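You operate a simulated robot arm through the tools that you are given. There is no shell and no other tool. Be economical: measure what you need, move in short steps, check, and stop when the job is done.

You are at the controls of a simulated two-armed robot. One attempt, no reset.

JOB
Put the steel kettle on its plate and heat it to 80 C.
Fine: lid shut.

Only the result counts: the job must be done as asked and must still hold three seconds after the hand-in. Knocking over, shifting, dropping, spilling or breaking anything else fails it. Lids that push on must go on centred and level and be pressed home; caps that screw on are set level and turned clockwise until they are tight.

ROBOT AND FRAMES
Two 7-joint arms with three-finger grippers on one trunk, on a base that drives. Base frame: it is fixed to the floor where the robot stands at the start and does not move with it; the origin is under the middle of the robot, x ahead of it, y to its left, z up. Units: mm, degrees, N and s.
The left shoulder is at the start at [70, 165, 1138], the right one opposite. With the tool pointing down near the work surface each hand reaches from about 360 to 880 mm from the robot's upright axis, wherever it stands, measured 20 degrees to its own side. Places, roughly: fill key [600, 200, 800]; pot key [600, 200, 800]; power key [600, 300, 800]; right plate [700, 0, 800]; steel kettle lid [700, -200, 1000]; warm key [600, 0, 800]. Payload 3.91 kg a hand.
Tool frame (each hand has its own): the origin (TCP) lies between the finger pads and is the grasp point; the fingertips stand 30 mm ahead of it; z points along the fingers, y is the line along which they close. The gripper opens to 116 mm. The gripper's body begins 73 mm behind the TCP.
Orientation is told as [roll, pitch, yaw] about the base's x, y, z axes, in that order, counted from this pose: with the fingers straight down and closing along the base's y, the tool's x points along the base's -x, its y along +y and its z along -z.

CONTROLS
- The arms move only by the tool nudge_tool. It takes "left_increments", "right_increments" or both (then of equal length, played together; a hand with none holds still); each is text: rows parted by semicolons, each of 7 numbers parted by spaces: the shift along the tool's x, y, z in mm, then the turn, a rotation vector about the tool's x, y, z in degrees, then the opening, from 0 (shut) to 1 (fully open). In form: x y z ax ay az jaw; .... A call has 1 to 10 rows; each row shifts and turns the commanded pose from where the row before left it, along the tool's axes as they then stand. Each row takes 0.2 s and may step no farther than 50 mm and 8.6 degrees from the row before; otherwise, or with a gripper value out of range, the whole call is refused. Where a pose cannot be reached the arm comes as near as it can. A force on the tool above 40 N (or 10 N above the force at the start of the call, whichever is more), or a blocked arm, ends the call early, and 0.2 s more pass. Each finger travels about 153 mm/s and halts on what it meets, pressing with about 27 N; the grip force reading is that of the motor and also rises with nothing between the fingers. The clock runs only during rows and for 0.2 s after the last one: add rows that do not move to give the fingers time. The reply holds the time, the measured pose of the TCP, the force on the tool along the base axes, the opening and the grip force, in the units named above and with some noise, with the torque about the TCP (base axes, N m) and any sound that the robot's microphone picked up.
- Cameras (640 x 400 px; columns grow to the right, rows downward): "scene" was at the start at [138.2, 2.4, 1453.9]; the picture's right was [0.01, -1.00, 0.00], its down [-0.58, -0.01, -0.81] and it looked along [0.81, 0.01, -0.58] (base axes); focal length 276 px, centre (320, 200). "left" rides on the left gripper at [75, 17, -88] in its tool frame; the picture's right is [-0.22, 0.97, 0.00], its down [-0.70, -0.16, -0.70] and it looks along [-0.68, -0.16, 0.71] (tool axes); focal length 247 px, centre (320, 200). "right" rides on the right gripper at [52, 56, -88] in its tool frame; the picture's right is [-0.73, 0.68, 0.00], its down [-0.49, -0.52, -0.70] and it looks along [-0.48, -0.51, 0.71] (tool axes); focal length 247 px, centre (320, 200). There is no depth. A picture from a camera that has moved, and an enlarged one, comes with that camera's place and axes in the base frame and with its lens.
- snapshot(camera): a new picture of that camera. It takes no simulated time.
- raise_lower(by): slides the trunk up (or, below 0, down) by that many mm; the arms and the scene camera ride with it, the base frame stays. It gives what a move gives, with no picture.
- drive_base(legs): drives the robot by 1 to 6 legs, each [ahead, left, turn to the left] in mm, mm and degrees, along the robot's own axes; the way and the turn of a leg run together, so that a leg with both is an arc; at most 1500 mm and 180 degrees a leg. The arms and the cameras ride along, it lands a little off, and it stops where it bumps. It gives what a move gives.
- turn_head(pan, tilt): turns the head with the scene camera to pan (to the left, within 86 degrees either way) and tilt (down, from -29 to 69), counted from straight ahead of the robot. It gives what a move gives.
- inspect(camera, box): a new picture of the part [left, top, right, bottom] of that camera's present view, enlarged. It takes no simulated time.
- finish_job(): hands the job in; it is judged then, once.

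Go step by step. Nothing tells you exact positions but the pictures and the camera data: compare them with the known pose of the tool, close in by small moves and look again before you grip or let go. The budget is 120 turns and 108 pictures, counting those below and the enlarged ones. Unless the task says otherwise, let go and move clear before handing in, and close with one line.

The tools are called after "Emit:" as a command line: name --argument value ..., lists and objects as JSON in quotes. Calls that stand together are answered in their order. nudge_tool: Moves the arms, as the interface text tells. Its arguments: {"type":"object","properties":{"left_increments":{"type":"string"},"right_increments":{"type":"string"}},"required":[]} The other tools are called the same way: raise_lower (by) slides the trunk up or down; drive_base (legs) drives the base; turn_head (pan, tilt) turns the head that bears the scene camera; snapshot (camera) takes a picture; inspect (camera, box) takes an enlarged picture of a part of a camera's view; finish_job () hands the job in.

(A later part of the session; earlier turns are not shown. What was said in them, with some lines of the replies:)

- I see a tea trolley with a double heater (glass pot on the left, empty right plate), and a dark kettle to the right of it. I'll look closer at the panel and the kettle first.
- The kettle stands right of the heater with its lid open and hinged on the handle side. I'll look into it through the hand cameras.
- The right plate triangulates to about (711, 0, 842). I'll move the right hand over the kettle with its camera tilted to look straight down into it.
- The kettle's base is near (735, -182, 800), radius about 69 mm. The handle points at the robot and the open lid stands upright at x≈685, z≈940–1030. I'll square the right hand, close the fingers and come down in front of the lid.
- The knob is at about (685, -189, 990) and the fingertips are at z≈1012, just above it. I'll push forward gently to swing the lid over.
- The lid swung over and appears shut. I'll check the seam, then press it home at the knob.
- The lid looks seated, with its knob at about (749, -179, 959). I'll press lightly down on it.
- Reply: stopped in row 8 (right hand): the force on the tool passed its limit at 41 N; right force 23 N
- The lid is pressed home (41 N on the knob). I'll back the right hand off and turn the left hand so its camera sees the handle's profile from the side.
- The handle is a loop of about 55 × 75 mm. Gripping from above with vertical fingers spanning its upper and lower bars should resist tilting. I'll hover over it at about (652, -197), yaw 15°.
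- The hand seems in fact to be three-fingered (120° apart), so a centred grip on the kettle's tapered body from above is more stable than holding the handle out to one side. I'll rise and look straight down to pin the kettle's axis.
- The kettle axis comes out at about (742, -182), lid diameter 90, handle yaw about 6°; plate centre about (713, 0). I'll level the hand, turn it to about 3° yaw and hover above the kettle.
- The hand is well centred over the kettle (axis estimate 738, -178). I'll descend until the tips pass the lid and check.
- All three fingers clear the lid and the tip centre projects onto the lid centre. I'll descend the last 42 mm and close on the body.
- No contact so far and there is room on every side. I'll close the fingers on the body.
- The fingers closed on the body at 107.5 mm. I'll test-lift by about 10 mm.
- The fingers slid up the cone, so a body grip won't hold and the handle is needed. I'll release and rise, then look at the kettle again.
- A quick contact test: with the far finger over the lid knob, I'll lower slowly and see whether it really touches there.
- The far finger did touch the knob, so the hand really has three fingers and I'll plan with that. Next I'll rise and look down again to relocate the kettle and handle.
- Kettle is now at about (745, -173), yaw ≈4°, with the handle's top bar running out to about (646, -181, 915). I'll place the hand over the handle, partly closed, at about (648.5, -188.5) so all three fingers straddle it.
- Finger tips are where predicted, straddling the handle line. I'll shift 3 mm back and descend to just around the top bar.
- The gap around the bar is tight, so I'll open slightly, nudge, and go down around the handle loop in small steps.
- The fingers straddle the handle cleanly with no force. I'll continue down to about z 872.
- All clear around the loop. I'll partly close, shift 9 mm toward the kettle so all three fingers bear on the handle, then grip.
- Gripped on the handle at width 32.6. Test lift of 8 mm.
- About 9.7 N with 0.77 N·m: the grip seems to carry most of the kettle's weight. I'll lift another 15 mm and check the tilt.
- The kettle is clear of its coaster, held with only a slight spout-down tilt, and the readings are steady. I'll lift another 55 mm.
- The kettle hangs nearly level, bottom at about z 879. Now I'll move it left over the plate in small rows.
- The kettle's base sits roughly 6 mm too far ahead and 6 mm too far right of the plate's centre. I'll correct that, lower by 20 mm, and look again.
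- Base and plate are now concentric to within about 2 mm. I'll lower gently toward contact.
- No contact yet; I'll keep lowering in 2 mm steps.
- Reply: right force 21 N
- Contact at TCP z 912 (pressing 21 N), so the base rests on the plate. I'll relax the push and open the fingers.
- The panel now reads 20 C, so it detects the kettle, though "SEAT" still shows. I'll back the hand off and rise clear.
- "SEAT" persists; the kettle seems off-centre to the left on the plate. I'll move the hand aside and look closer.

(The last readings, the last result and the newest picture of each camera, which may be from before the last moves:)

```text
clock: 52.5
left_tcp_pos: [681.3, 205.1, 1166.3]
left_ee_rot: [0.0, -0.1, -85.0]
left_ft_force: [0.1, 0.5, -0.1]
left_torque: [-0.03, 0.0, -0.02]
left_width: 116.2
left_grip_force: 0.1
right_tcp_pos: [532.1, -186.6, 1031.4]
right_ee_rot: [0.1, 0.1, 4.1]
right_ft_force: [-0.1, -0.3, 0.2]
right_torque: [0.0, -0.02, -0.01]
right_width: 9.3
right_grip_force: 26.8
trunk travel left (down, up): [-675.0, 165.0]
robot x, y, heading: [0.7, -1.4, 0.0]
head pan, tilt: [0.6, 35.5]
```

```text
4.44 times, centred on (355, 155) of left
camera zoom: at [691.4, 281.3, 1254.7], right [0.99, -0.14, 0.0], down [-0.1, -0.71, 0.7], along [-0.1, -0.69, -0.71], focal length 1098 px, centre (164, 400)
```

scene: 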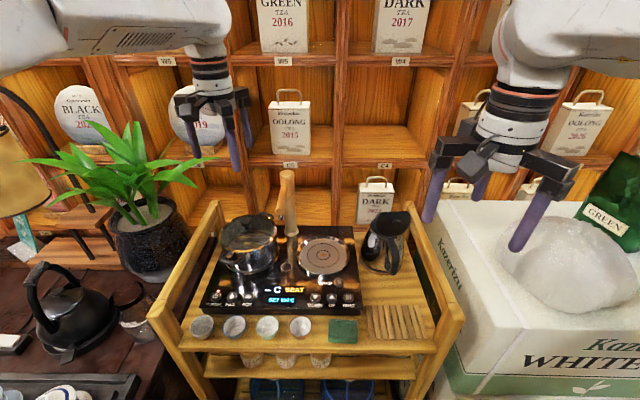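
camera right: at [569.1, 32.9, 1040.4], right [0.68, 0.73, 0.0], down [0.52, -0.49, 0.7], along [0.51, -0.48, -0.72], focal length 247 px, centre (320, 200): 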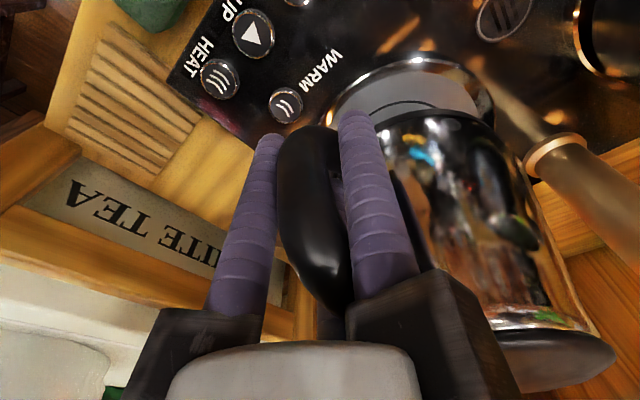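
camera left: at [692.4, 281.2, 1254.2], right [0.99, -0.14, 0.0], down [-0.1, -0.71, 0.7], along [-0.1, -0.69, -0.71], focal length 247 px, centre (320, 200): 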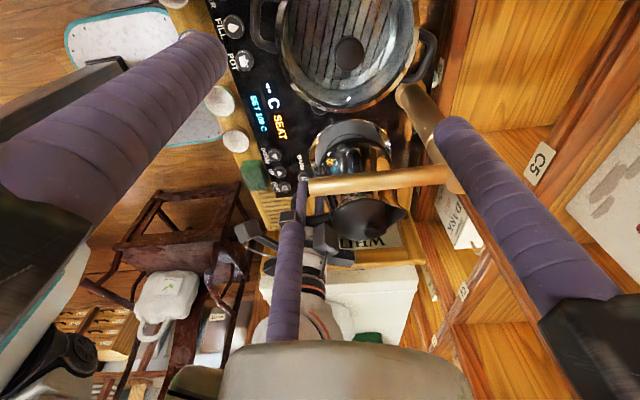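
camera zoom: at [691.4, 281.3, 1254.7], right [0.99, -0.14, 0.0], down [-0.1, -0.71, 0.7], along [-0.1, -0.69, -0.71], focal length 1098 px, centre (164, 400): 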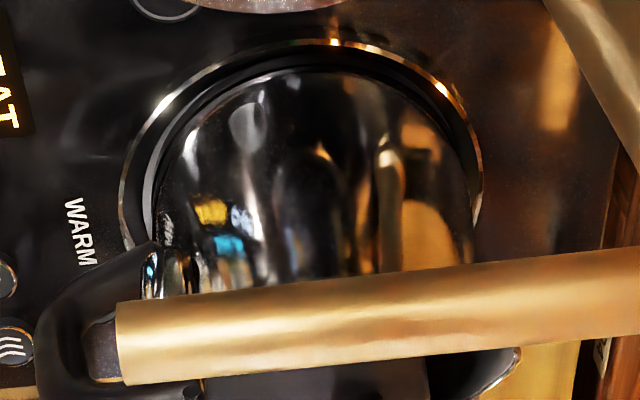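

The kettle sits about 5 mm ahead and 7 mm left of the plate's centre: opening the fingers pushed it. I'll re-grip the handle, slide it back, and open while backing away.

Emit:
nudge_tool --right_increments "0 45 0 0 0 0 0;0 45 0 0 0 0 0;0 45 0 0 0 0 0.2;0 35.5 0 0 0 0 0.49;-30 0 0 0 0 0 0.49;-35 0 0 0 0 0 0.49;-34 0 0 0 0 0 0.49;0 0 20 0 0 0 0.49;0 0 10 0 0 0 0.49;0 0 0 0 0 0 0.49"

Emit:
inspect --camera "scene" --box '[285, 190, 365, 280]'

Emit:
inspect --camera "left" --box '[290, 130, 410, 250]'

```text
clock: 54.7
left_tcp_pos: [680.2, 203.7, 1165.9]
left_ee_rot: [0.0, 0.1, -85.0]
left_ft_force: [0.3, -0.4, 0.3]
left_torque: [0.04, 0.0, 0.01]
left_width: 116.2
left_grip_force: 0.1
right_tcp_pos: [619.4, -11.6, 1000.2]
right_ee_rot: [0.0, 0.1, 4.2]
right_ft_force: [0.6, 0.3, 0.0]
right_torque: [0.02, -0.03, 0.03]
right_width: 56.8
right_grip_force: 0.1
trunk travel left (down, up): [-675.0, 165.0]
robot x, y, heading: [4.3, -0.1, -0.3]
head pan, tilt: [0.6, 35.5]
```

```text
4.44 times, centred on (325, 235) of scene
camera zoom: at [138.4, 2.5, 1453.8], right [0.01, -1.0, 0.0], down [-0.58, -0.01, -0.81], along [0.81, 0.01, -0.58], focal length 1228 px, centre (298, 44)
```

zoom: 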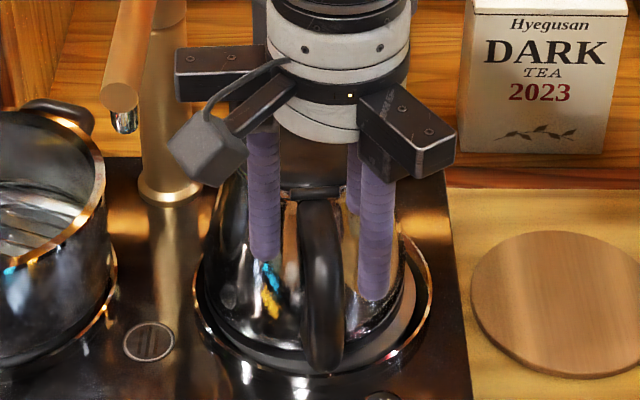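

```text
3.33 times, centred on (350, 190) of left
camera zoom: at [691.5, 280.9, 1254.8], right [0.99, -0.14, 0.0], down [-0.1, -0.71, 0.7], along [-0.1, -0.69, -0.71], focal length 823 px, centre (220, 233)
```

zoom: 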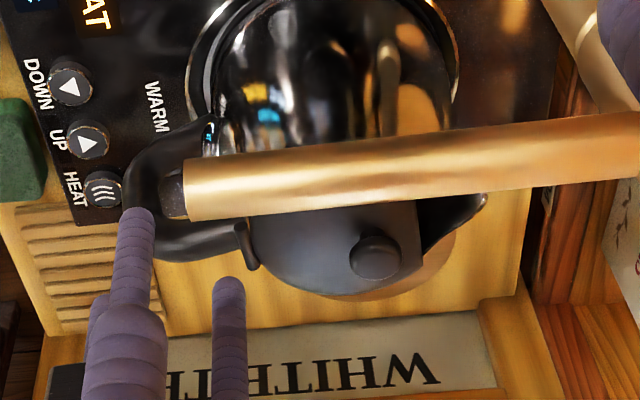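

The handle lies between the fingers. Descending to z 911.

Emit:
nudge_tool --right_increments "0 0 10 0 0 0 0.49;0 0 10 0 0 0 0.49;0 0 10 0 0 0 0.49;0 0 10 0 0 0 0.49;0 0 10 0 0 0 0.49;0 0 10 0 0 0 0.49;0 0 10 0 0 0 0.49;0 0 10 0 0 0 0.49;0 0 8 0 0 0 0.49;0 0 0 0 0 0 0.49"

Emit:
inspect --camera "scene" --box '[285, 190, 365, 280]'

```text
clock: 56.9
left_tcp_pos: [679.7, 203.0, 1167.5]
left_ee_rot: [0.1, 0.0, -85.0]
left_ft_force: [-0.3, -0.9, -0.4]
left_torque: [0.01, 0.0, 0.01]
left_width: 116.2
left_grip_force: 0.1
right_tcp_pos: [618.3, -12.9, 912.3]
right_ee_rot: [0.1, 0.2, 4.2]
right_ft_force: [-6.5, -4.2, -0.8]
right_torque: [-0.12, 0.15, -0.22]
right_width: 55.0
right_grip_force: 0.0
trunk travel left (down, up): [-675.0, 165.0]
robot x, y, heading: [-1.1, -2.4, 0.1]
head pan, tilt: [0.6, 35.5]
```

```text
4.44 times, centred on (325, 235) of scene
camera zoom: at [137.3, 1.9, 1453.8], right [0.01, -1.0, 0.0], down [-0.58, -0.01, -0.81], along [0.81, 0.01, -0.58], focal length 1228 px, centre (298, 44)
```

zoom: 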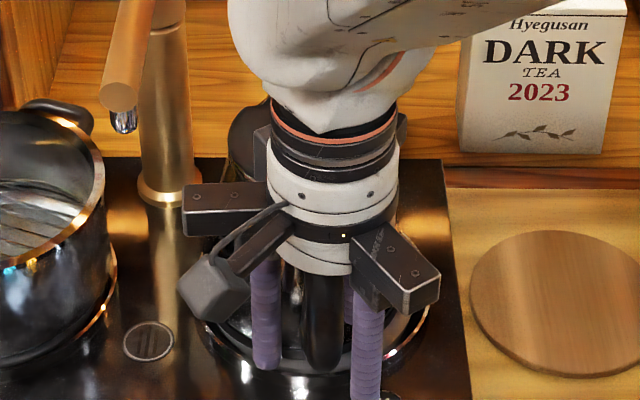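

The far finger is touching the body, so I'll back off a little while closing, then move in and grip.

Emit:
nudge_tool --right_increments "3 0 0 0 0 0 0.42;0 0 0 0 0 0 0.36;-4 0 0 0 0 0 0.34;-5 0 0 0 0 0 0.32;0 0 0 0 0 0 0;0 0 0 0 0 0 0;0 0 0 0 0 0 0"

Emit:
inspect --camera "scene" --box '[285, 190, 365, 280]'

Emit:
inspect --camera "left" --box '[310, 110, 400, 200]'

```text
clock: 58.5
left_tcp_pos: [680.6, 205.5, 1168.4]
left_ee_rot: [-0.1, 0.0, -85.0]
left_ft_force: [-0.4, 0.3, 0.4]
left_torque: [-0.05, 0.0, 0.01]
left_width: 116.3
left_grip_force: 0.0
right_tcp_pos: [624.0, -12.4, 912.5]
right_ee_rot: [0.0, 0.1, 4.0]
right_ft_force: [-8.0, -4.0, 0.0]
right_torque: [0.03, 0.5, 0.1]
right_width: 32.8
right_grip_force: 26.7
trunk travel left (down, up): [-675.0, 165.0]
robot x, y, heading: [-0.2, -1.0, -0.1]
head pan, tilt: [0.6, 35.5]
```

```text
4.44 times, centred on (325, 235) of scene
camera zoom: at [137.6, 2.1, 1453.9], right [0.01, -1.0, 0.0], down [-0.58, -0.01, -0.81], along [0.81, 0.01, -0.58], focal length 1228 px, centre (298, 44)
```

zoom: 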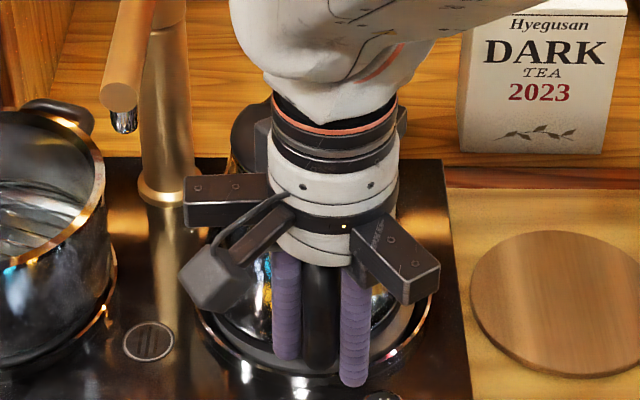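

```text
4.44 times, centred on (355, 155) of left
camera zoom: at [690.8, 280.5, 1255.2], right [0.99, -0.14, 0.0], down [-0.1, -0.71, 0.7], along [-0.1, -0.69, -0.71], focal length 1098 px, centre (164, 400)
```

zoom: 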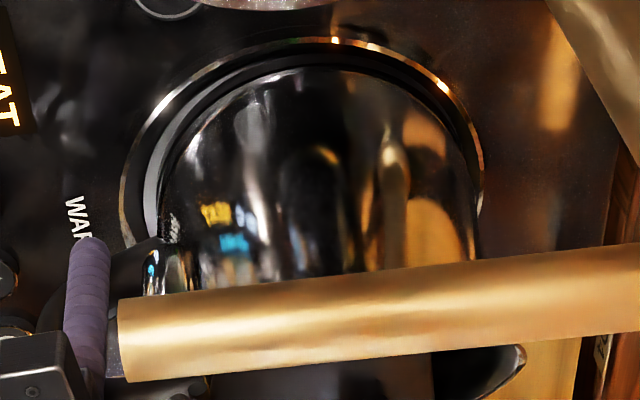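

The grip is on and the kettle is about 8 mm ahead and 5 mm left of centre. I'll slide it back along the plate.

Emit:
nudge_tool --right_increments "2.1 -1.2 0 0 0 0 0;2.1 -1.2 0 0 0 0 0;2.1 -1.2 0 0 0 0 0;2.1 -1.3 0 0 0 0 0;0 0 0 0 0 0 0"

Emit:
inspect --camera "scene" --box '[250, 190, 370, 310]'

Emit:
inspect --camera "left" --box '[310, 110, 400, 200]'

```text
clock: 59.7
left_tcp_pos: [682.2, 203.6, 1165.5]
left_ee_rot: [0.0, 0.1, -85.0]
left_ft_force: [-0.1, 0.4, 0.2]
left_torque: [0.04, 0.0, 0.03]
left_width: 116.3
left_grip_force: 0.2
right_tcp_pos: [617.6, -16.8, 913.6]
right_ee_rot: [0.0, 0.2, 4.0]
right_ft_force: [1.4, 1.1, 0.1]
right_torque: [-0.25, 0.42, 0.11]
right_width: 32.5
right_grip_force: 26.6
trunk travel left (down, up): [-675.0, 165.0]
robot x, y, heading: [-0.8, 2.8, -0.1]
head pan, tilt: [0.6, 35.5]
```

```text
3.33 times, centred on (310, 250) of scene
camera zoom: at [139.3, 2.7, 1453.7], right [0.01, -1.0, 0.0], down [-0.58, -0.01, -0.81], along [0.81, 0.01, -0.58], focal length 921 px, centre (353, 33)
```

zoom: 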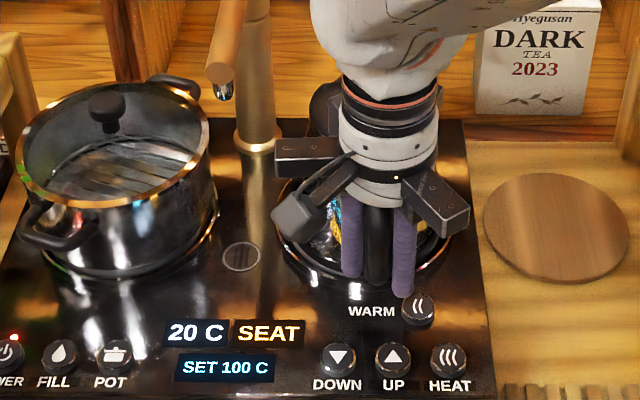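

```text
4.44 times, centred on (355, 155) of left
camera zoom: at [692.3, 281.0, 1254.3], right [0.99, -0.14, 0.0], down [-0.1, -0.71, 0.7], along [-0.1, -0.69, -0.71], focal length 1098 px, centre (164, 400)
```

zoom: 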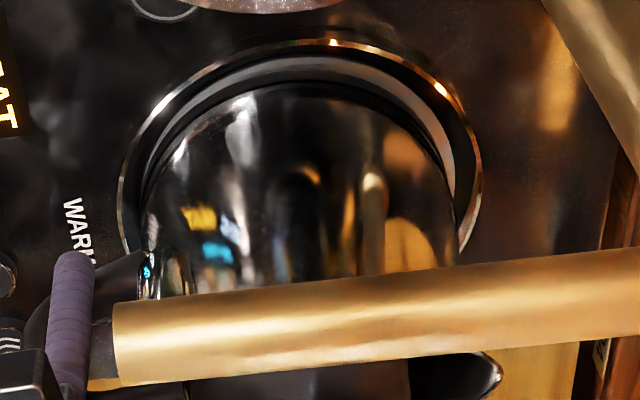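

Emit:
inspect --camera "scene" --box '[300, 225, 355, 275]'

```text
8.00 times, centred on (328, 250) of scene
camera zoom: at [139.3, 2.7, 1453.7], right [0.01, -1.0, 0.0], down [-0.58, -0.01, -0.81], along [0.81, 0.01, -0.58], focal length 2210 px, centre (260, -200)
```

zoom: 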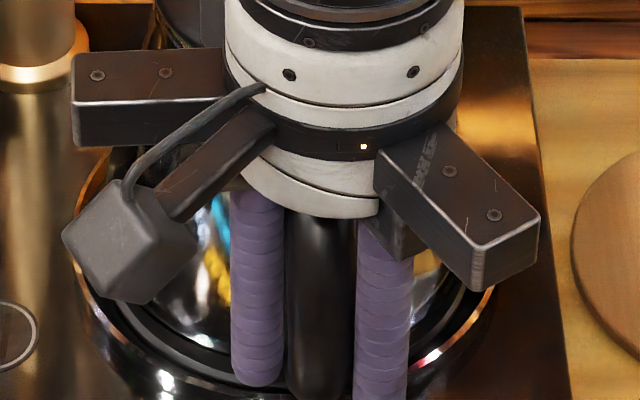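

By this view the kettle is within 2–3 mm of centre. I'll apply a small correction, settle it, then open in small steps while backing away so the far finger can't push it.

Emit:
nudge_tool --right_increments "-1 2.5 1 0 0 0 0;0 0 0 0 0 0 0.26;2 0 0 0 0 0 0.3;3 0 0 0 0 0 0.34;3 0 0 0 0 0 0.38;3 0 0 0 0 0 0.42;2 0 0 0 0 0 0.45;0 0 -10 0 0 0 0.45;0 0 -20 0 0 0 0.45;0 0 0 0 0 0 0.45"

Emit:
inspect --camera "scene" --box '[250, 190, 370, 310]'

```text
clock: 61.9
left_tcp_pos: [681.5, 204.6, 1166.4]
left_ee_rot: [0.0, 0.0, -85.0]
left_ft_force: [-0.9, -0.1, 0.0]
left_torque: [0.01, 0.02, 0.01]
left_width: 116.1
left_grip_force: 0.1
right_tcp_pos: [606.3, -16.0, 942.8]
right_ee_rot: [0.1, 0.2, 4.0]
right_ft_force: [-0.1, 0.6, -0.3]
right_torque: [-0.02, 0.0, 0.04]
right_width: 52.3
right_grip_force: 0.0
trunk travel left (down, up): [-675.0, 165.0]
robot x, y, heading: [1.6, 0.2, 0.2]
head pan, tilt: [0.6, 35.5]
```

```text
3.33 times, centred on (310, 250) of scene
camera zoom: at [138.9, 2.7, 1453.8], right [0.01, -1.0, 0.0], down [-0.58, -0.01, -0.81], along [0.81, 0.01, -0.58], focal length 921 px, centre (353, 33)
```

zoom: 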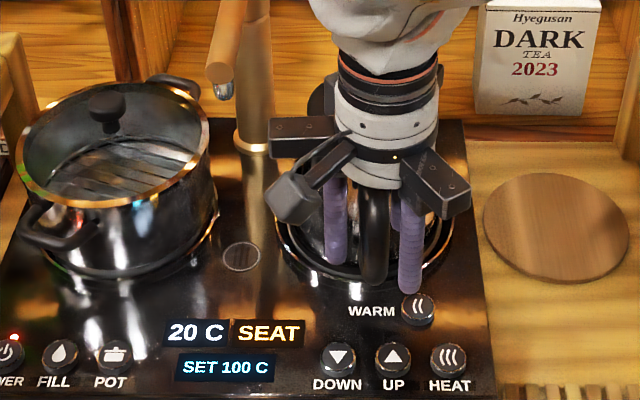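

"SEAT" still shows. I'll clear the hand and measure the offset without obstruction.

Emit:
nudge_tool --right_increments "0 0 -30 0 0 0 0.45;0 0 -40 0 0 0 0.45;45 0 0 0 0 0 0.45;45 -30 0 0 0 0 0.45;0 -45 0 0 0 0 0.45;0 -45 0 0 0 0 0.45;0 0 0 0 0 0 0.45;0 0 0 0 0 0 0.45"

Emit:
inspect --camera "scene" --box '[270, 190, 370, 310]'

Emit:
inspect --camera "left" --box '[310, 110, 400, 180]'

```text
refused: row 4 steps farther than a row can; nothing moved
```

```text
3.33 times, centred on (320, 250) of scene
camera zoom: at [138.9, 2.7, 1453.8], right [0.01, -1.0, 0.0], down [-0.58, -0.01, -0.81], along [0.81, 0.01, -0.58], focal length 921 px, centre (320, 33)
```

zoom: 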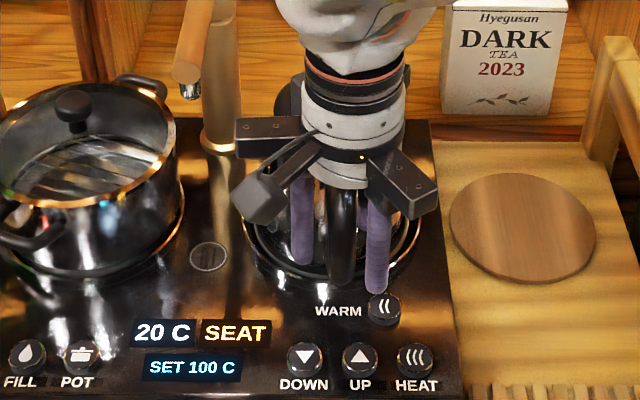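

```text
5.71 times, centred on (355, 145) of left
camera zoom: at [691.9, 281.0, 1254.5], right [0.99, -0.14, 0.0], down [-0.1, -0.71, 0.7], along [-0.1, -0.69, -0.71], focal length 1411 px, centre (120, 514)
```

zoom: 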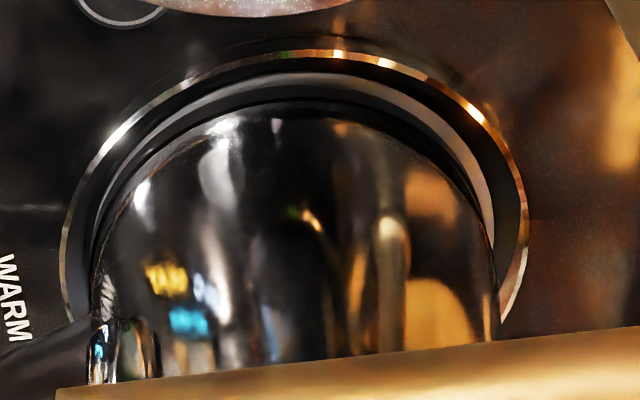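

Emit:
nudge_tool --right_increments "0 0 -30 0 0 0 0.45;0 0 -40 0 0 0 0.45;45 0 0 0 0 0 0.45;40 -20 0 0 0 0 0.45;0 -45 0 0 0 0 0.45;0 -45 0 0 0 0 0.45;0 0 0 0 0 0 0.45"

Emit:
inspect --camera "scene" --box '[285, 200, 360, 275]'

```text
clock: 63.5
left_tcp_pos: [679.5, 204.7, 1166.6]
left_ee_rot: [0.0, -0.1, -85.0]
left_ft_force: [0.8, 0.6, -0.6]
left_torque: [0.0, -0.02, -0.01]
left_width: 116.0
left_grip_force: 0.2
right_tcp_pos: [529.1, -126.4, 1012.5]
right_ee_rot: [0.0, 0.1, 4.3]
right_ft_force: [-0.5, 0.0, 1.4]
right_torque: [0.0, 0.03, -0.04]
right_width: 52.0
right_grip_force: 0.1
trunk travel left (down, up): [-675.0, 165.0]
robot x, y, heading: [1.2, 0.6, 0.1]
head pan, tilt: [0.6, 35.5]
```

```text
5.33 times, centred on (322, 238) of scene
camera zoom: at [137.9, 3.8, 1453.9], right [0.01, -1.0, 0.0], down [-0.58, -0.01, -0.81], along [0.81, 0.01, -0.58], focal length 1474 px, centre (307, 0)
```

zoom: 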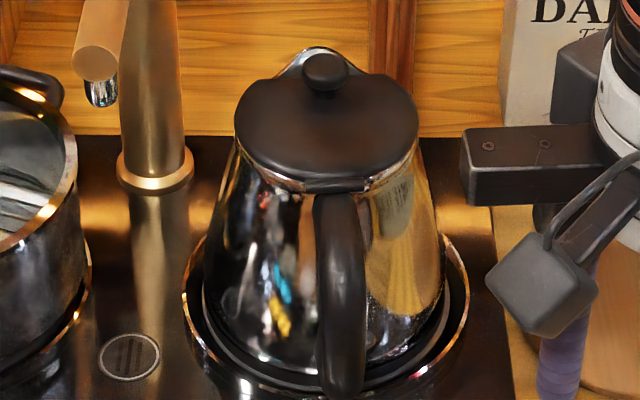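

By the direct measures the kettle is now within about 2 mm of centre. I'll check what the panel says now.

Emit:
inspect --camera "scene" --box '[220, 260, 370, 330]'

```text
4.27 times, centred on (295, 295) of scene
camera zoom: at [137.9, 3.8, 1453.9], right [0.01, -1.0, 0.0], down [-0.58, -0.01, -0.81], along [0.81, 0.01, -0.58], focal length 1179 px, centre (427, -205)
```

zoom: 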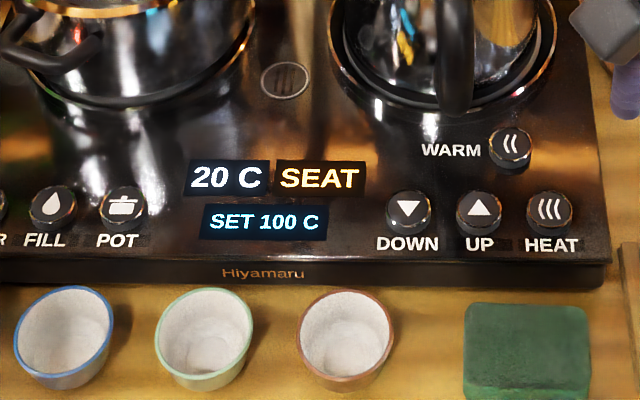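

The plate is a shallow dish barely wider than the kettle's base, so a few mm off-centre leaves it on the rim. It looks about 3 mm too near the robot, so I'll push the handle gently forward with closed fingers.

Emit:
nudge_tool --right_increments "0 40 0 0 0 0 0;0 40 0 0 0 0 0;0 39 0 0 0 0 0;0 0 40 0 0 0 0;0 0 40 0 0 0 0;0 0 12 0 0 0 0;-20 0 0 0 0 0 0;-15 0 0 0 0 0 0;-5 0 0 0 0 0 0;0 0 0 0 0 0 0"

Emit:
inspect --camera "scene" --box '[240, 190, 400, 320]'

```text
clock: 65.7
left_tcp_pos: [681.0, 203.7, 1165.0]
left_ee_rot: [0.1, 0.1, -85.0]
left_ft_force: [0.4, 0.1, -0.8]
left_torque: [-0.01, -0.01, 0.01]
left_width: 116.0
left_grip_force: 0.1
right_tcp_pos: [561.7, -9.5, 918.9]
right_ee_rot: [0.0, 0.1, 4.0]
right_ft_force: [0.3, 0.2, 0.3]
right_torque: [0.0, 0.01, 0.02]
right_width: 9.0
right_grip_force: 27.3
trunk travel left (down, up): [-675.0, 165.0]
robot x, y, heading: [-1.6, -3.2, 0.3]
head pan, tilt: [0.6, 35.5]
```

```text
3.08 times, centred on (320, 255) of scene
camera zoom: at [138.6, 2.6, 1453.8], right [0.01, -1.0, 0.0], down [-0.58, -0.01, -0.81], along [0.81, 0.01, -0.58], focal length 850 px, centre (320, 31)
```

zoom: 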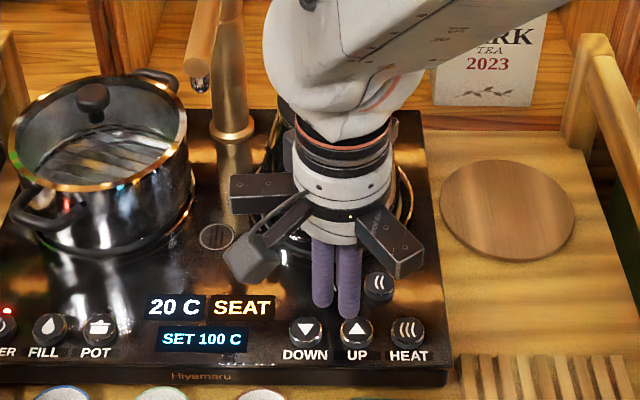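

Emit:
nudge_tool --right_increments "-3 0 0 0 0 0 0;-3 0 0 0 0 0 0;-2 0 0 0 0 0 0;-2 0 0 0 0 0 0;-2 0 0 0 0 0 0;0 0 0 0 0 0 0"

```text
clock: 67.1
left_tcp_pos: [679.8, 203.7, 1166.8]
left_ee_rot: [0.0, 0.0, -85.0]
left_ft_force: [0.5, 0.3, 0.4]
left_torque: [-0.01, -0.01, 0.0]
left_width: 116.2
left_grip_force: 0.0
right_tcp_pos: [572.1, -8.7, 919.7]
right_ee_rot: [0.0, 0.2, 4.1]
right_ft_force: [-3.9, 0.2, -0.4]
right_torque: [0.01, 0.02, 0.0]
right_width: 9.3
right_grip_force: 26.9
trunk travel left (down, up): [-675.0, 165.0]
robot x, y, heading: [1.3, -1.3, 0.0]
head pan, tilt: [0.6, 35.5]
```

Contact at 572 mm (4 N). I'll push about 3 mm more and read the panel.

Emit:
nudge_tool --right_increments "-1.5 0 0 0 0 0 0;-1.5 0 0 0 0 0 0;0 0 0 0 0 0 0"

Emit:
inspect --camera "scene" --box '[260, 230, 380, 310]'

```text
clock: 67.9
left_tcp_pos: [680.4, 204.1, 1166.7]
left_ee_rot: [0.1, 0.0, -85.1]
left_ft_force: [0.9, 0.3, 0.0]
left_torque: [0.01, 0.0, 0.01]
left_width: 116.1
left_grip_force: 0.0
right_tcp_pos: [574.4, -8.5, 920.3]
right_ee_rot: [0.0, 0.1, 4.0]
right_ft_force: [-3.1, -0.7, 0.8]
right_torque: [0.0, -0.01, -0.06]
right_width: 9.4
right_grip_force: 26.6
trunk travel left (down, up): [-675.0, 165.0]
robot x, y, heading: [2.3, 2.0, -0.1]
head pan, tilt: [0.6, 35.5]
```

```text
5.00 times, centred on (320, 270) of scene
camera zoom: at [137.8, 2.5, 1453.9], right [0.01, -1.0, 0.0], down [-0.58, -0.01, -0.81], along [0.81, 0.01, -0.58], focal length 1382 px, centre (320, -150)
```

zoom: 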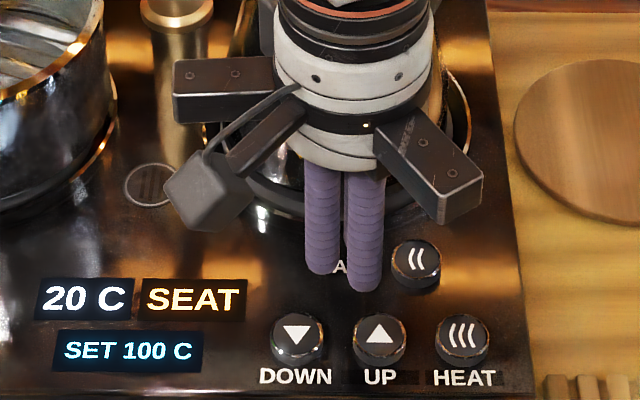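

Emit:
inspect --camera "left" --box '[310, 110, 400, 180]'

```text
5.71 times, centred on (355, 145) of left
camera zoom: at [691.0, 280.9, 1255.2], right [0.99, -0.14, 0.0], down [-0.1, -0.71, 0.7], along [-0.1, -0.69, -0.71], focal length 1411 px, centre (120, 514)
```

zoom: 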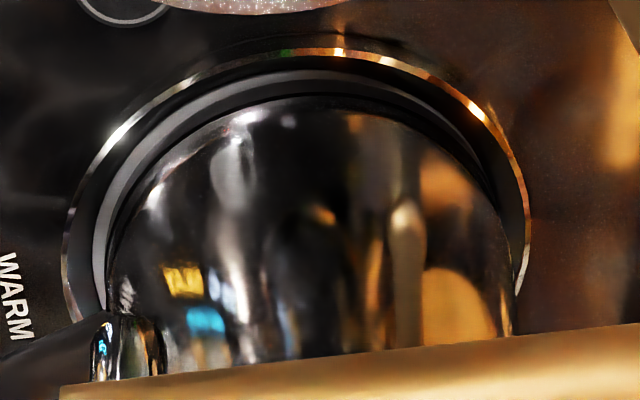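

The kettle slid freely through centre (now about +3 mm ahead) with "SEAT" unchanged, so I'll test the panel: a DOWN press at about (562, 19, 844). I'll back off, rise and turn the hand to 24° so its blocks stay clear of the handle.

Emit:
nudge_tool --right_increments "10 0 0 0 0 0 0;0 0 -40 0 0 0 0;0 0 -20 0 0 -6.7 0;0 0 0 0 0 -6.7 0;0 0 0 0 0 -6.6 0;-20 32.7 0 0 0 0 0;0 0 30 0 0 0 0;0 0 30 0 0 0 0;0 0 25 0 0 0 0;0 0 0 0 0 0 0"

Emit:
inspect --camera "scene" --box '[250, 220, 370, 320]'

```text
clock: 70.1
left_tcp_pos: [681.0, 203.7, 1167.6]
left_ee_rot: [0.0, 0.0, -85.0]
left_ft_force: [0.2, -0.2, 0.0]
left_torque: [0.04, -0.02, -0.02]
left_width: 115.9
left_grip_force: 0.1
right_tcp_pos: [569.4, 28.2, 893.4]
right_ee_rot: [0.1, 0.0, 24.1]
right_ft_force: [-0.6, 0.9, 0.1]
right_torque: [0.07, 0.0, 0.03]
right_width: 9.2
right_grip_force: 26.8
trunk travel left (down, up): [-675.0, 165.0]
robot x, y, heading: [2.1, 3.7, -0.1]
head pan, tilt: [0.6, 35.5]
```

```text
4.00 times, centred on (310, 270) of scene
camera zoom: at [137.8, 2.0, 1453.9], right [0.01, -1.0, 0.0], down [-0.58, -0.01, -0.81], along [0.81, 0.01, -0.58], focal length 1105 px, centre (360, -80)
```

zoom: 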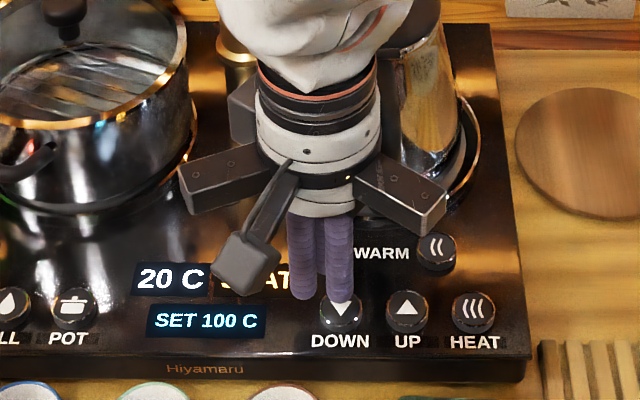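

The front finger is right over DOWN. Press gently and release.

Emit:
nudge_tool --right_increments "0 0 10 0 0 0 0;0 0 5 0 0 0 0;0 0 3 0 0 0 0;0 0 2 0 0 0 0;0 0 2 0 0 0 0;0 0 0 0 0 0 0;0 0 -12 0 0 0 0;0 0 -10 0 0 0 0"

Emit:
inspect --camera "scene" --box '[250, 220, 370, 320]'

```text
clock: 71.9
left_tcp_pos: [679.8, 204.8, 1166.6]
left_ee_rot: [0.0, 0.0, -85.0]
left_ft_force: [-0.8, 0.1, -0.2]
left_torque: [-0.02, -0.04, 0.02]
left_width: 115.9
left_grip_force: 0.1
right_tcp_pos: [569.0, 28.0, 894.9]
right_ee_rot: [0.1, 0.1, 24.0]
right_ft_force: [-1.1, -0.8, -0.7]
right_torque: [0.0, 0.0, 0.03]
right_width: 9.3
right_grip_force: 26.9
trunk travel left (down, up): [-675.0, 165.0]
robot x, y, heading: [-0.8, 1.2, 0.2]
head pan, tilt: [0.6, 35.5]
heard: click
```

```text
4.00 times, centred on (310, 270) of scene
camera zoom: at [137.7, 2.4, 1453.9], right [0.01, -1.0, 0.0], down [-0.58, -0.01, -0.81], along [0.81, 0.01, -0.58], focal length 1105 px, centre (360, -80)
```

zoom: 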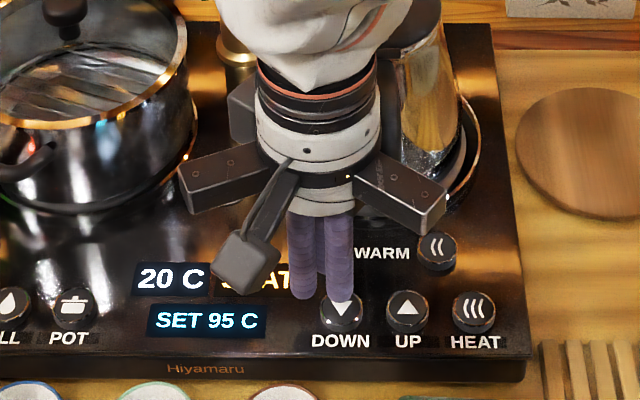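

Click: the set point went to 95 C, so steps of 5. Three more presses.

Emit:
nudge_tool --right_increments "0 0 12 0 0 0 0;0 0 11 0 0 0 0;0 0 0 0 0 0 0;0 0 -12 0 0 0 0;0 0 12 0 0 0 0;0 0 0 0 0 0 0;0 0 -12 0 0 0 0;0 0 12 0 0 0 0;0 0 0 0 0 0 0;0 0 -20 0 0 0 0"

Emit:
inspect --camera "scene" --box '[250, 220, 370, 320]'

```text
clock: 74.1
left_tcp_pos: [680.1, 204.1, 1166.5]
left_ee_rot: [0.1, 0.0, -85.0]
left_ft_force: [-0.2, 0.4, 0.7]
left_torque: [-0.02, -0.03, -0.01]
left_width: 116.1
left_grip_force: 0.1
right_tcp_pos: [568.9, 29.7, 892.1]
right_ee_rot: [0.0, 0.2, 24.2]
right_ft_force: [-0.9, 0.0, -0.1]
right_torque: [-0.01, -0.02, -0.01]
right_width: 9.3
right_grip_force: 26.7
trunk travel left (down, up): [-675.0, 165.0]
robot x, y, heading: [-1.9, 0.6, -0.2]
head pan, tilt: [0.6, 35.5]
heard: click, click, click
```

```text
4.00 times, centred on (310, 270) of scene
camera zoom: at [137.9, 2.5, 1453.8], right [0.01, -1.0, 0.0], down [-0.58, -0.01, -0.81], along [0.81, 0.01, -0.58], focal length 1105 px, centre (360, -80)
```

zoom: 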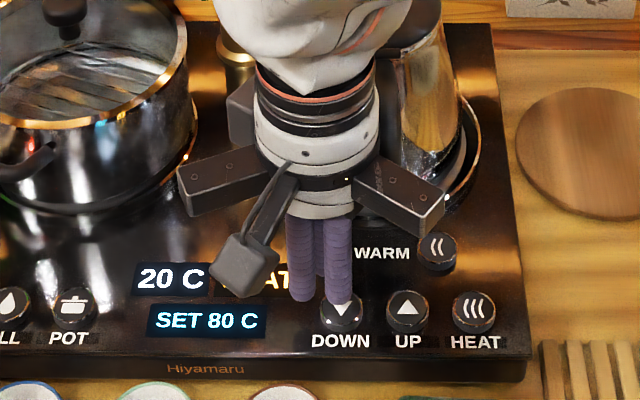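

SET 80 C. Now to the HEAT key at about (563, -64).

Emit:
nudge_tool --right_increments "0 0 -40 0 0 0 0;27.7 -38.4 0 0 0 0 0;27.7 -38.4 0 0 0 0 0;0 0 20 0 0 0 0;0 0 20 0 0 0 0;0 0 0 0 0 0 0"

Emit:
inspect --camera "scene" --box '[265, 220, 385, 320]'

```text
clock: 75.5
left_tcp_pos: [680.2, 204.2, 1167.2]
left_ee_rot: [0.0, 0.0, -85.0]
left_ft_force: [-0.2, 0.3, 0.2]
left_torque: [0.0, 0.0, 0.01]
left_width: 116.2
left_grip_force: 0.1
right_tcp_pos: [549.1, -64.0, 892.2]
right_ee_rot: [0.1, 0.0, 23.9]
right_ft_force: [0.1, -0.5, -0.2]
right_torque: [-0.01, -0.03, -0.01]
right_width: 9.2
right_grip_force: 26.6
trunk travel left (down, up): [-675.0, 165.0]
robot x, y, heading: [-2.9, -2.7, -0.0]
head pan, tilt: [0.6, 35.5]
```

```text
4.00 times, centred on (325, 270) of scene
camera zoom: at [137.6, 2.4, 1454.0], right [0.01, -1.0, 0.0], down [-0.58, -0.01, -0.81], along [0.81, 0.01, -0.58], focal length 1105 px, centre (300, -80)
```

zoom: 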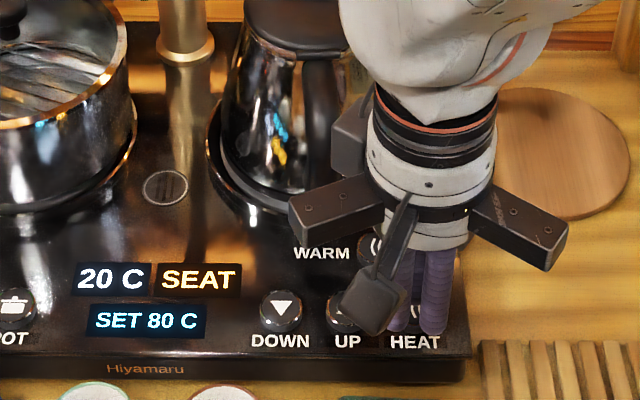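

Emit:
nudge_tool --right_increments "0 0 10 0 0 0 0;0 0 6 0 0 0 0;0 0 3 0 0 0 0;0 0 3 0 0 0 0;0 0 0 0 0 0 0;0 0 -20 0 0 0 0;0 0 -30 0 0 0 0;0 -45 0 0 0 0 0;0 -45 0 0 0 0 0"

Emit:
inspect --camera "scene" --box '[250, 190, 380, 320]'

```text
clock: 77.5
left_tcp_pos: [681.9, 203.4, 1165.9]
left_ee_rot: [0.1, 0.0, -85.0]
left_ft_force: [0.3, -0.9, 0.5]
left_torque: [0.01, 0.0, 0.0]
left_width: 116.1
left_grip_force: 0.0
right_tcp_pos: [586.8, -149.0, 920.5]
right_ee_rot: [0.0, 0.1, 24.1]
right_ft_force: [-0.3, -0.3, 0.1]
right_torque: [0.04, -0.01, 0.0]
right_width: 8.8
right_grip_force: 45.2
trunk travel left (down, up): [-675.0, 165.0]
robot x, y, heading: [3.9, 0.6, -0.0]
head pan, tilt: [0.6, 35.5]
heard: click
```

```text
3.08 times, centred on (315, 255) of scene
camera zoom: at [138.8, 0.7, 1453.8], right [0.01, -1.0, 0.0], down [-0.58, -0.01, -0.81], along [0.81, 0.01, -0.58], focal length 850 px, centre (335, 31)
```

zoom: 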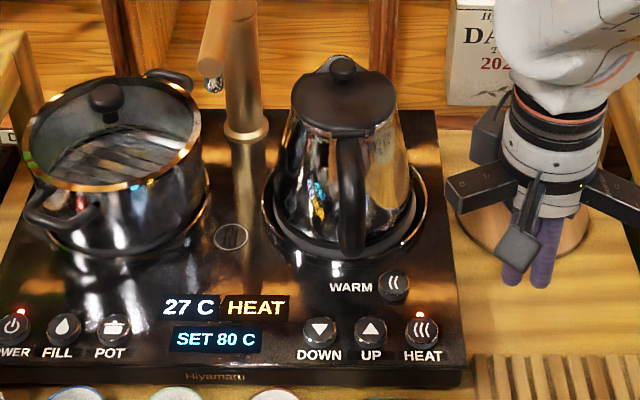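

HEAT is running (27 C and rising), so "SEAT" only meant the kettle was seated. I'll wait with the hands still.

Emit:
nudge_tool --right_increments "0 0 -10 0 0 0 0;0 0 0 0 0 0 0;0 0 0 0 0 0 0;0 0 0 0 0 0 0;0 0 0 0 0 0 0;0 0 0 0 0 0 0;0 0 0 0 0 0 0;0 0 0 0 0 0 0;0 0 0 0 0 0 0;0 0 0 0 0 0 0.1"

Emit:
nudge_tool --right_increments "0 0 0 0 0 0 0.3;0 0 0 0 0 0 0.3;0 0 0 0 0 0 0.3;0 0 0 0 0 0 0.3;0 0 0 0 0 0 0.3;0 0 0 0 0 0 0.3;0 0 0 0 0 0 0.3;0 0 0 0 0 0 0.3;0 0 0 0 0 0 0.3;0 0 0 0 0 0 0.3"

Emit:
nudge_tool --right_increments "0 0 0 0 0 0 0.3;0 0 0 0 0 0 0.3;0 0 0 0 0 0 0.3;0 0 0 0 0 0 0.3;0 0 0 0 0 0 0.3;0 0 0 0 0 0 0.3;0 0 0 0 0 0 0.3;0 0 0 0 0 0 0.3;0 0 0 0 0 0 0.3;0 0 0 0 0 0 0.3"

Emit:
inspect --camera "scene" --box '[250, 190, 380, 320]'

```text
clock: 79.7
left_tcp_pos: [680.4, 204.5, 1166.1]
left_ee_rot: [0.0, -0.1, -85.0]
left_ft_force: [-0.3, -0.6, 0.0]
left_torque: [-0.02, 0.0, -0.02]
left_width: 115.9
left_grip_force: 0.0
right_tcp_pos: [585.9, -147.7, 930.3]
right_ee_rot: [0.1, 0.1, 24.1]
right_ft_force: [-0.1, -0.4, 0.0]
right_torque: [0.02, -0.02, -0.01]
right_width: 11.5
right_grip_force: 0.1
trunk travel left (down, up): [-675.0, 165.0]
robot x, y, heading: [3.1, -2.2, -0.1]
head pan, tilt: [0.6, 35.5]
```

```text
clock: 81.9
left_tcp_pos: [681.8, 204.1, 1167.2]
left_ee_rot: [0.0, 0.0, -85.0]
left_ft_force: [0.0, -0.3, 0.2]
left_torque: [-0.02, 0.01, -0.01]
left_width: 116.5
left_grip_force: 0.1
right_tcp_pos: [585.2, -147.9, 930.3]
right_ee_rot: [0.0, 0.0, 24.2]
right_ft_force: [-0.3, 0.4, 0.0]
right_torque: [-0.03, 0.04, 0.03]
right_width: 35.1
right_grip_force: 0.0
trunk travel left (down, up): [-675.0, 165.0]
robot x, y, heading: [3.2, -2.8, 0.2]
head pan, tilt: [0.6, 35.5]
```

```text
clock: 84.1
left_tcp_pos: [680.0, 204.7, 1166.4]
left_ee_rot: [0.0, -0.1, -85.0]
left_ft_force: [0.7, 0.1, 0.3]
left_torque: [-0.02, 0.0, 0.0]
left_width: 115.9
left_grip_force: 0.0
right_tcp_pos: [585.9, -148.5, 930.2]
right_ee_rot: [0.2, 0.1, 24.1]
right_ft_force: [-0.4, 0.0, -0.6]
right_torque: [-0.02, 0.01, 0.01]
right_width: 34.9
right_grip_force: 0.1
trunk travel left (down, up): [-675.0, 165.0]
robot x, y, heading: [0.6, -2.0, 0.0]
head pan, tilt: [0.6, 35.5]
```

```text
3.08 times, centred on (315, 255) of scene
camera zoom: at [138.4, 2.5, 1453.9], right [0.01, -1.0, 0.0], down [-0.58, -0.01, -0.81], along [0.81, 0.01, -0.58], focal length 850 px, centre (335, 31)
```

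zoom: 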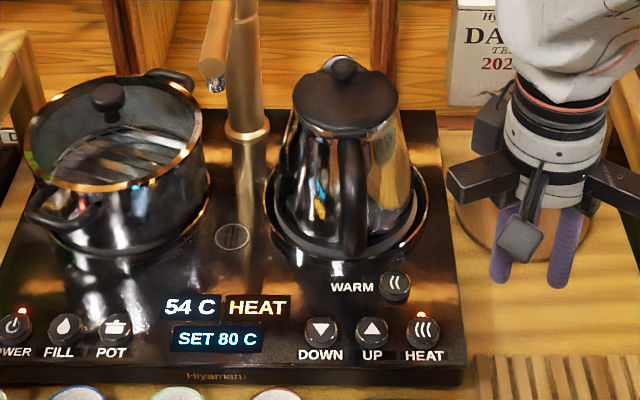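

54 C, rising about 4 C/s. Waiting roughly 7 more seconds while raising the hand clear.

Emit:
nudge_tool --right_increments "0 0 -30 0 0 0 0.3;0 0 -30 0 0 0 0.3;0 0 -30 0 0 0 0.3;30 0 0 0 0 0 0.3;30 0 0 0 0 0 0.3;0 0 0 0 0 0 0.3;0 0 0 0 0 0 0.3;0 0 0 0 0 0 0.3;0 0 0 0 0 0 0.3;0 0 0 0 0 0 0.3"

Emit:
nudge_tool --right_increments "0 0 0 0 0 0 0.3;0 0 0 0 0 0 0.3;0 0 0 0 0 0 0.3;0 0 0 0 0 0 0.3;0 0 0 0 0 0 0.3;0 0 0 0 0 0 0.3;0 0 0 0 0 0 0.3;0 0 0 0 0 0 0.3;0 0 0 0 0 0 0.3;0 0 0 0 0 0 0.3"

Emit:
nudge_tool --right_increments "0 0 0 0 0 0 0.3;0 0 0 0 0 0 0.3;0 0 0 0 0 0 0.3;0 0 0 0 0 0 0.3;0 0 0 0 0 0 0.3;0 0 0 0 0 0 0.3;0 0 0 0 0 0 0.3;0 0 0 0 0 0 0.3;0 0 0 0 0 0 0.3;0 0 0 0 0 0 0.3"

Emit:
inspect --camera "scene" --box '[250, 190, 380, 320]'

```text
clock: 86.3
left_tcp_pos: [681.0, 205.2, 1166.8]
left_ee_rot: [-0.1, 0.0, -84.9]
left_ft_force: [-0.1, 0.8, -0.4]
left_torque: [0.06, 0.03, 0.04]
left_width: 115.8
left_grip_force: 0.1
right_tcp_pos: [532.2, -170.8, 1020.6]
right_ee_rot: [0.0, 0.1, 24.1]
right_ft_force: [-0.2, 0.0, -0.7]
right_torque: [0.0, 0.01, 0.02]
right_width: 34.9
right_grip_force: 0.1
trunk travel left (down, up): [-675.0, 165.0]
robot x, y, heading: [-0.8, 0.9, 0.1]
head pan, tilt: [0.6, 35.5]
```

```text
clock: 88.5
left_tcp_pos: [679.9, 204.7, 1167.2]
left_ee_rot: [0.0, 0.0, -85.1]
left_ft_force: [-0.3, -0.2, 0.7]
left_torque: [0.0, 0.0, 0.0]
left_width: 116.0
left_grip_force: 0.0
right_tcp_pos: [533.5, -170.3, 1019.4]
right_ee_rot: [0.1, 0.1, 24.1]
right_ft_force: [-0.7, -1.2, -0.2]
right_torque: [-0.01, 0.0, -0.02]
right_width: 34.5
right_grip_force: 0.1
trunk travel left (down, up): [-675.0, 165.0]
robot x, y, heading: [0.2, 0.7, 0.1]
head pan, tilt: [0.6, 35.5]
```

```text
clock: 90.7
left_tcp_pos: [680.7, 204.2, 1166.0]
left_ee_rot: [0.0, 0.0, -85.0]
left_ft_force: [0.0, 0.3, 0.4]
left_torque: [0.01, -0.01, -0.01]
left_width: 116.1
left_grip_force: 0.1
right_tcp_pos: [534.1, -169.5, 1020.9]
right_ee_rot: [0.0, 0.1, 24.1]
right_ft_force: [0.2, 0.0, -0.2]
right_torque: [0.01, -0.02, 0.0]
right_width: 34.6
right_grip_force: 0.0
trunk travel left (down, up): [-675.0, 165.0]
robot x, y, heading: [-4.5, -0.0, 0.2]
head pan, tilt: [0.6, 35.5]
```

```text
3.08 times, centred on (315, 255) of scene
camera zoom: at [138.3, 2.5, 1453.9], right [0.01, -1.0, 0.0], down [-0.58, -0.01, -0.81], along [0.81, 0.01, -0.58], focal length 850 px, centre (335, 31)
```

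zoom: 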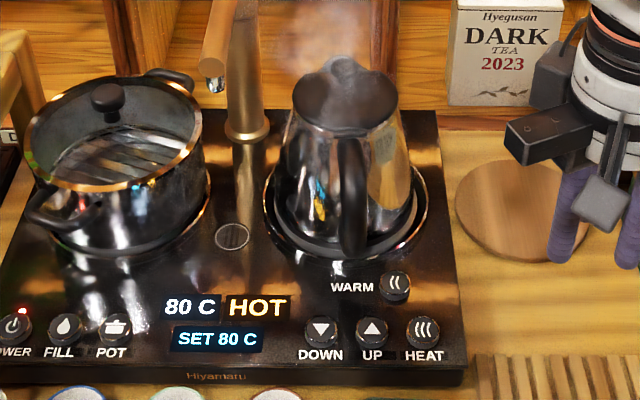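

The panel reads 80 C, HOT, with the heater off. The kettle stands on its plate with the lid shut and both hands are clear, so I'm handing in.

Emit:
finish_job

```text
The job is handed in.
```

The steel kettle is on the right plate with its lid shut. It was heated to the 80 C set point, and the panel read 80 C when I handed in.
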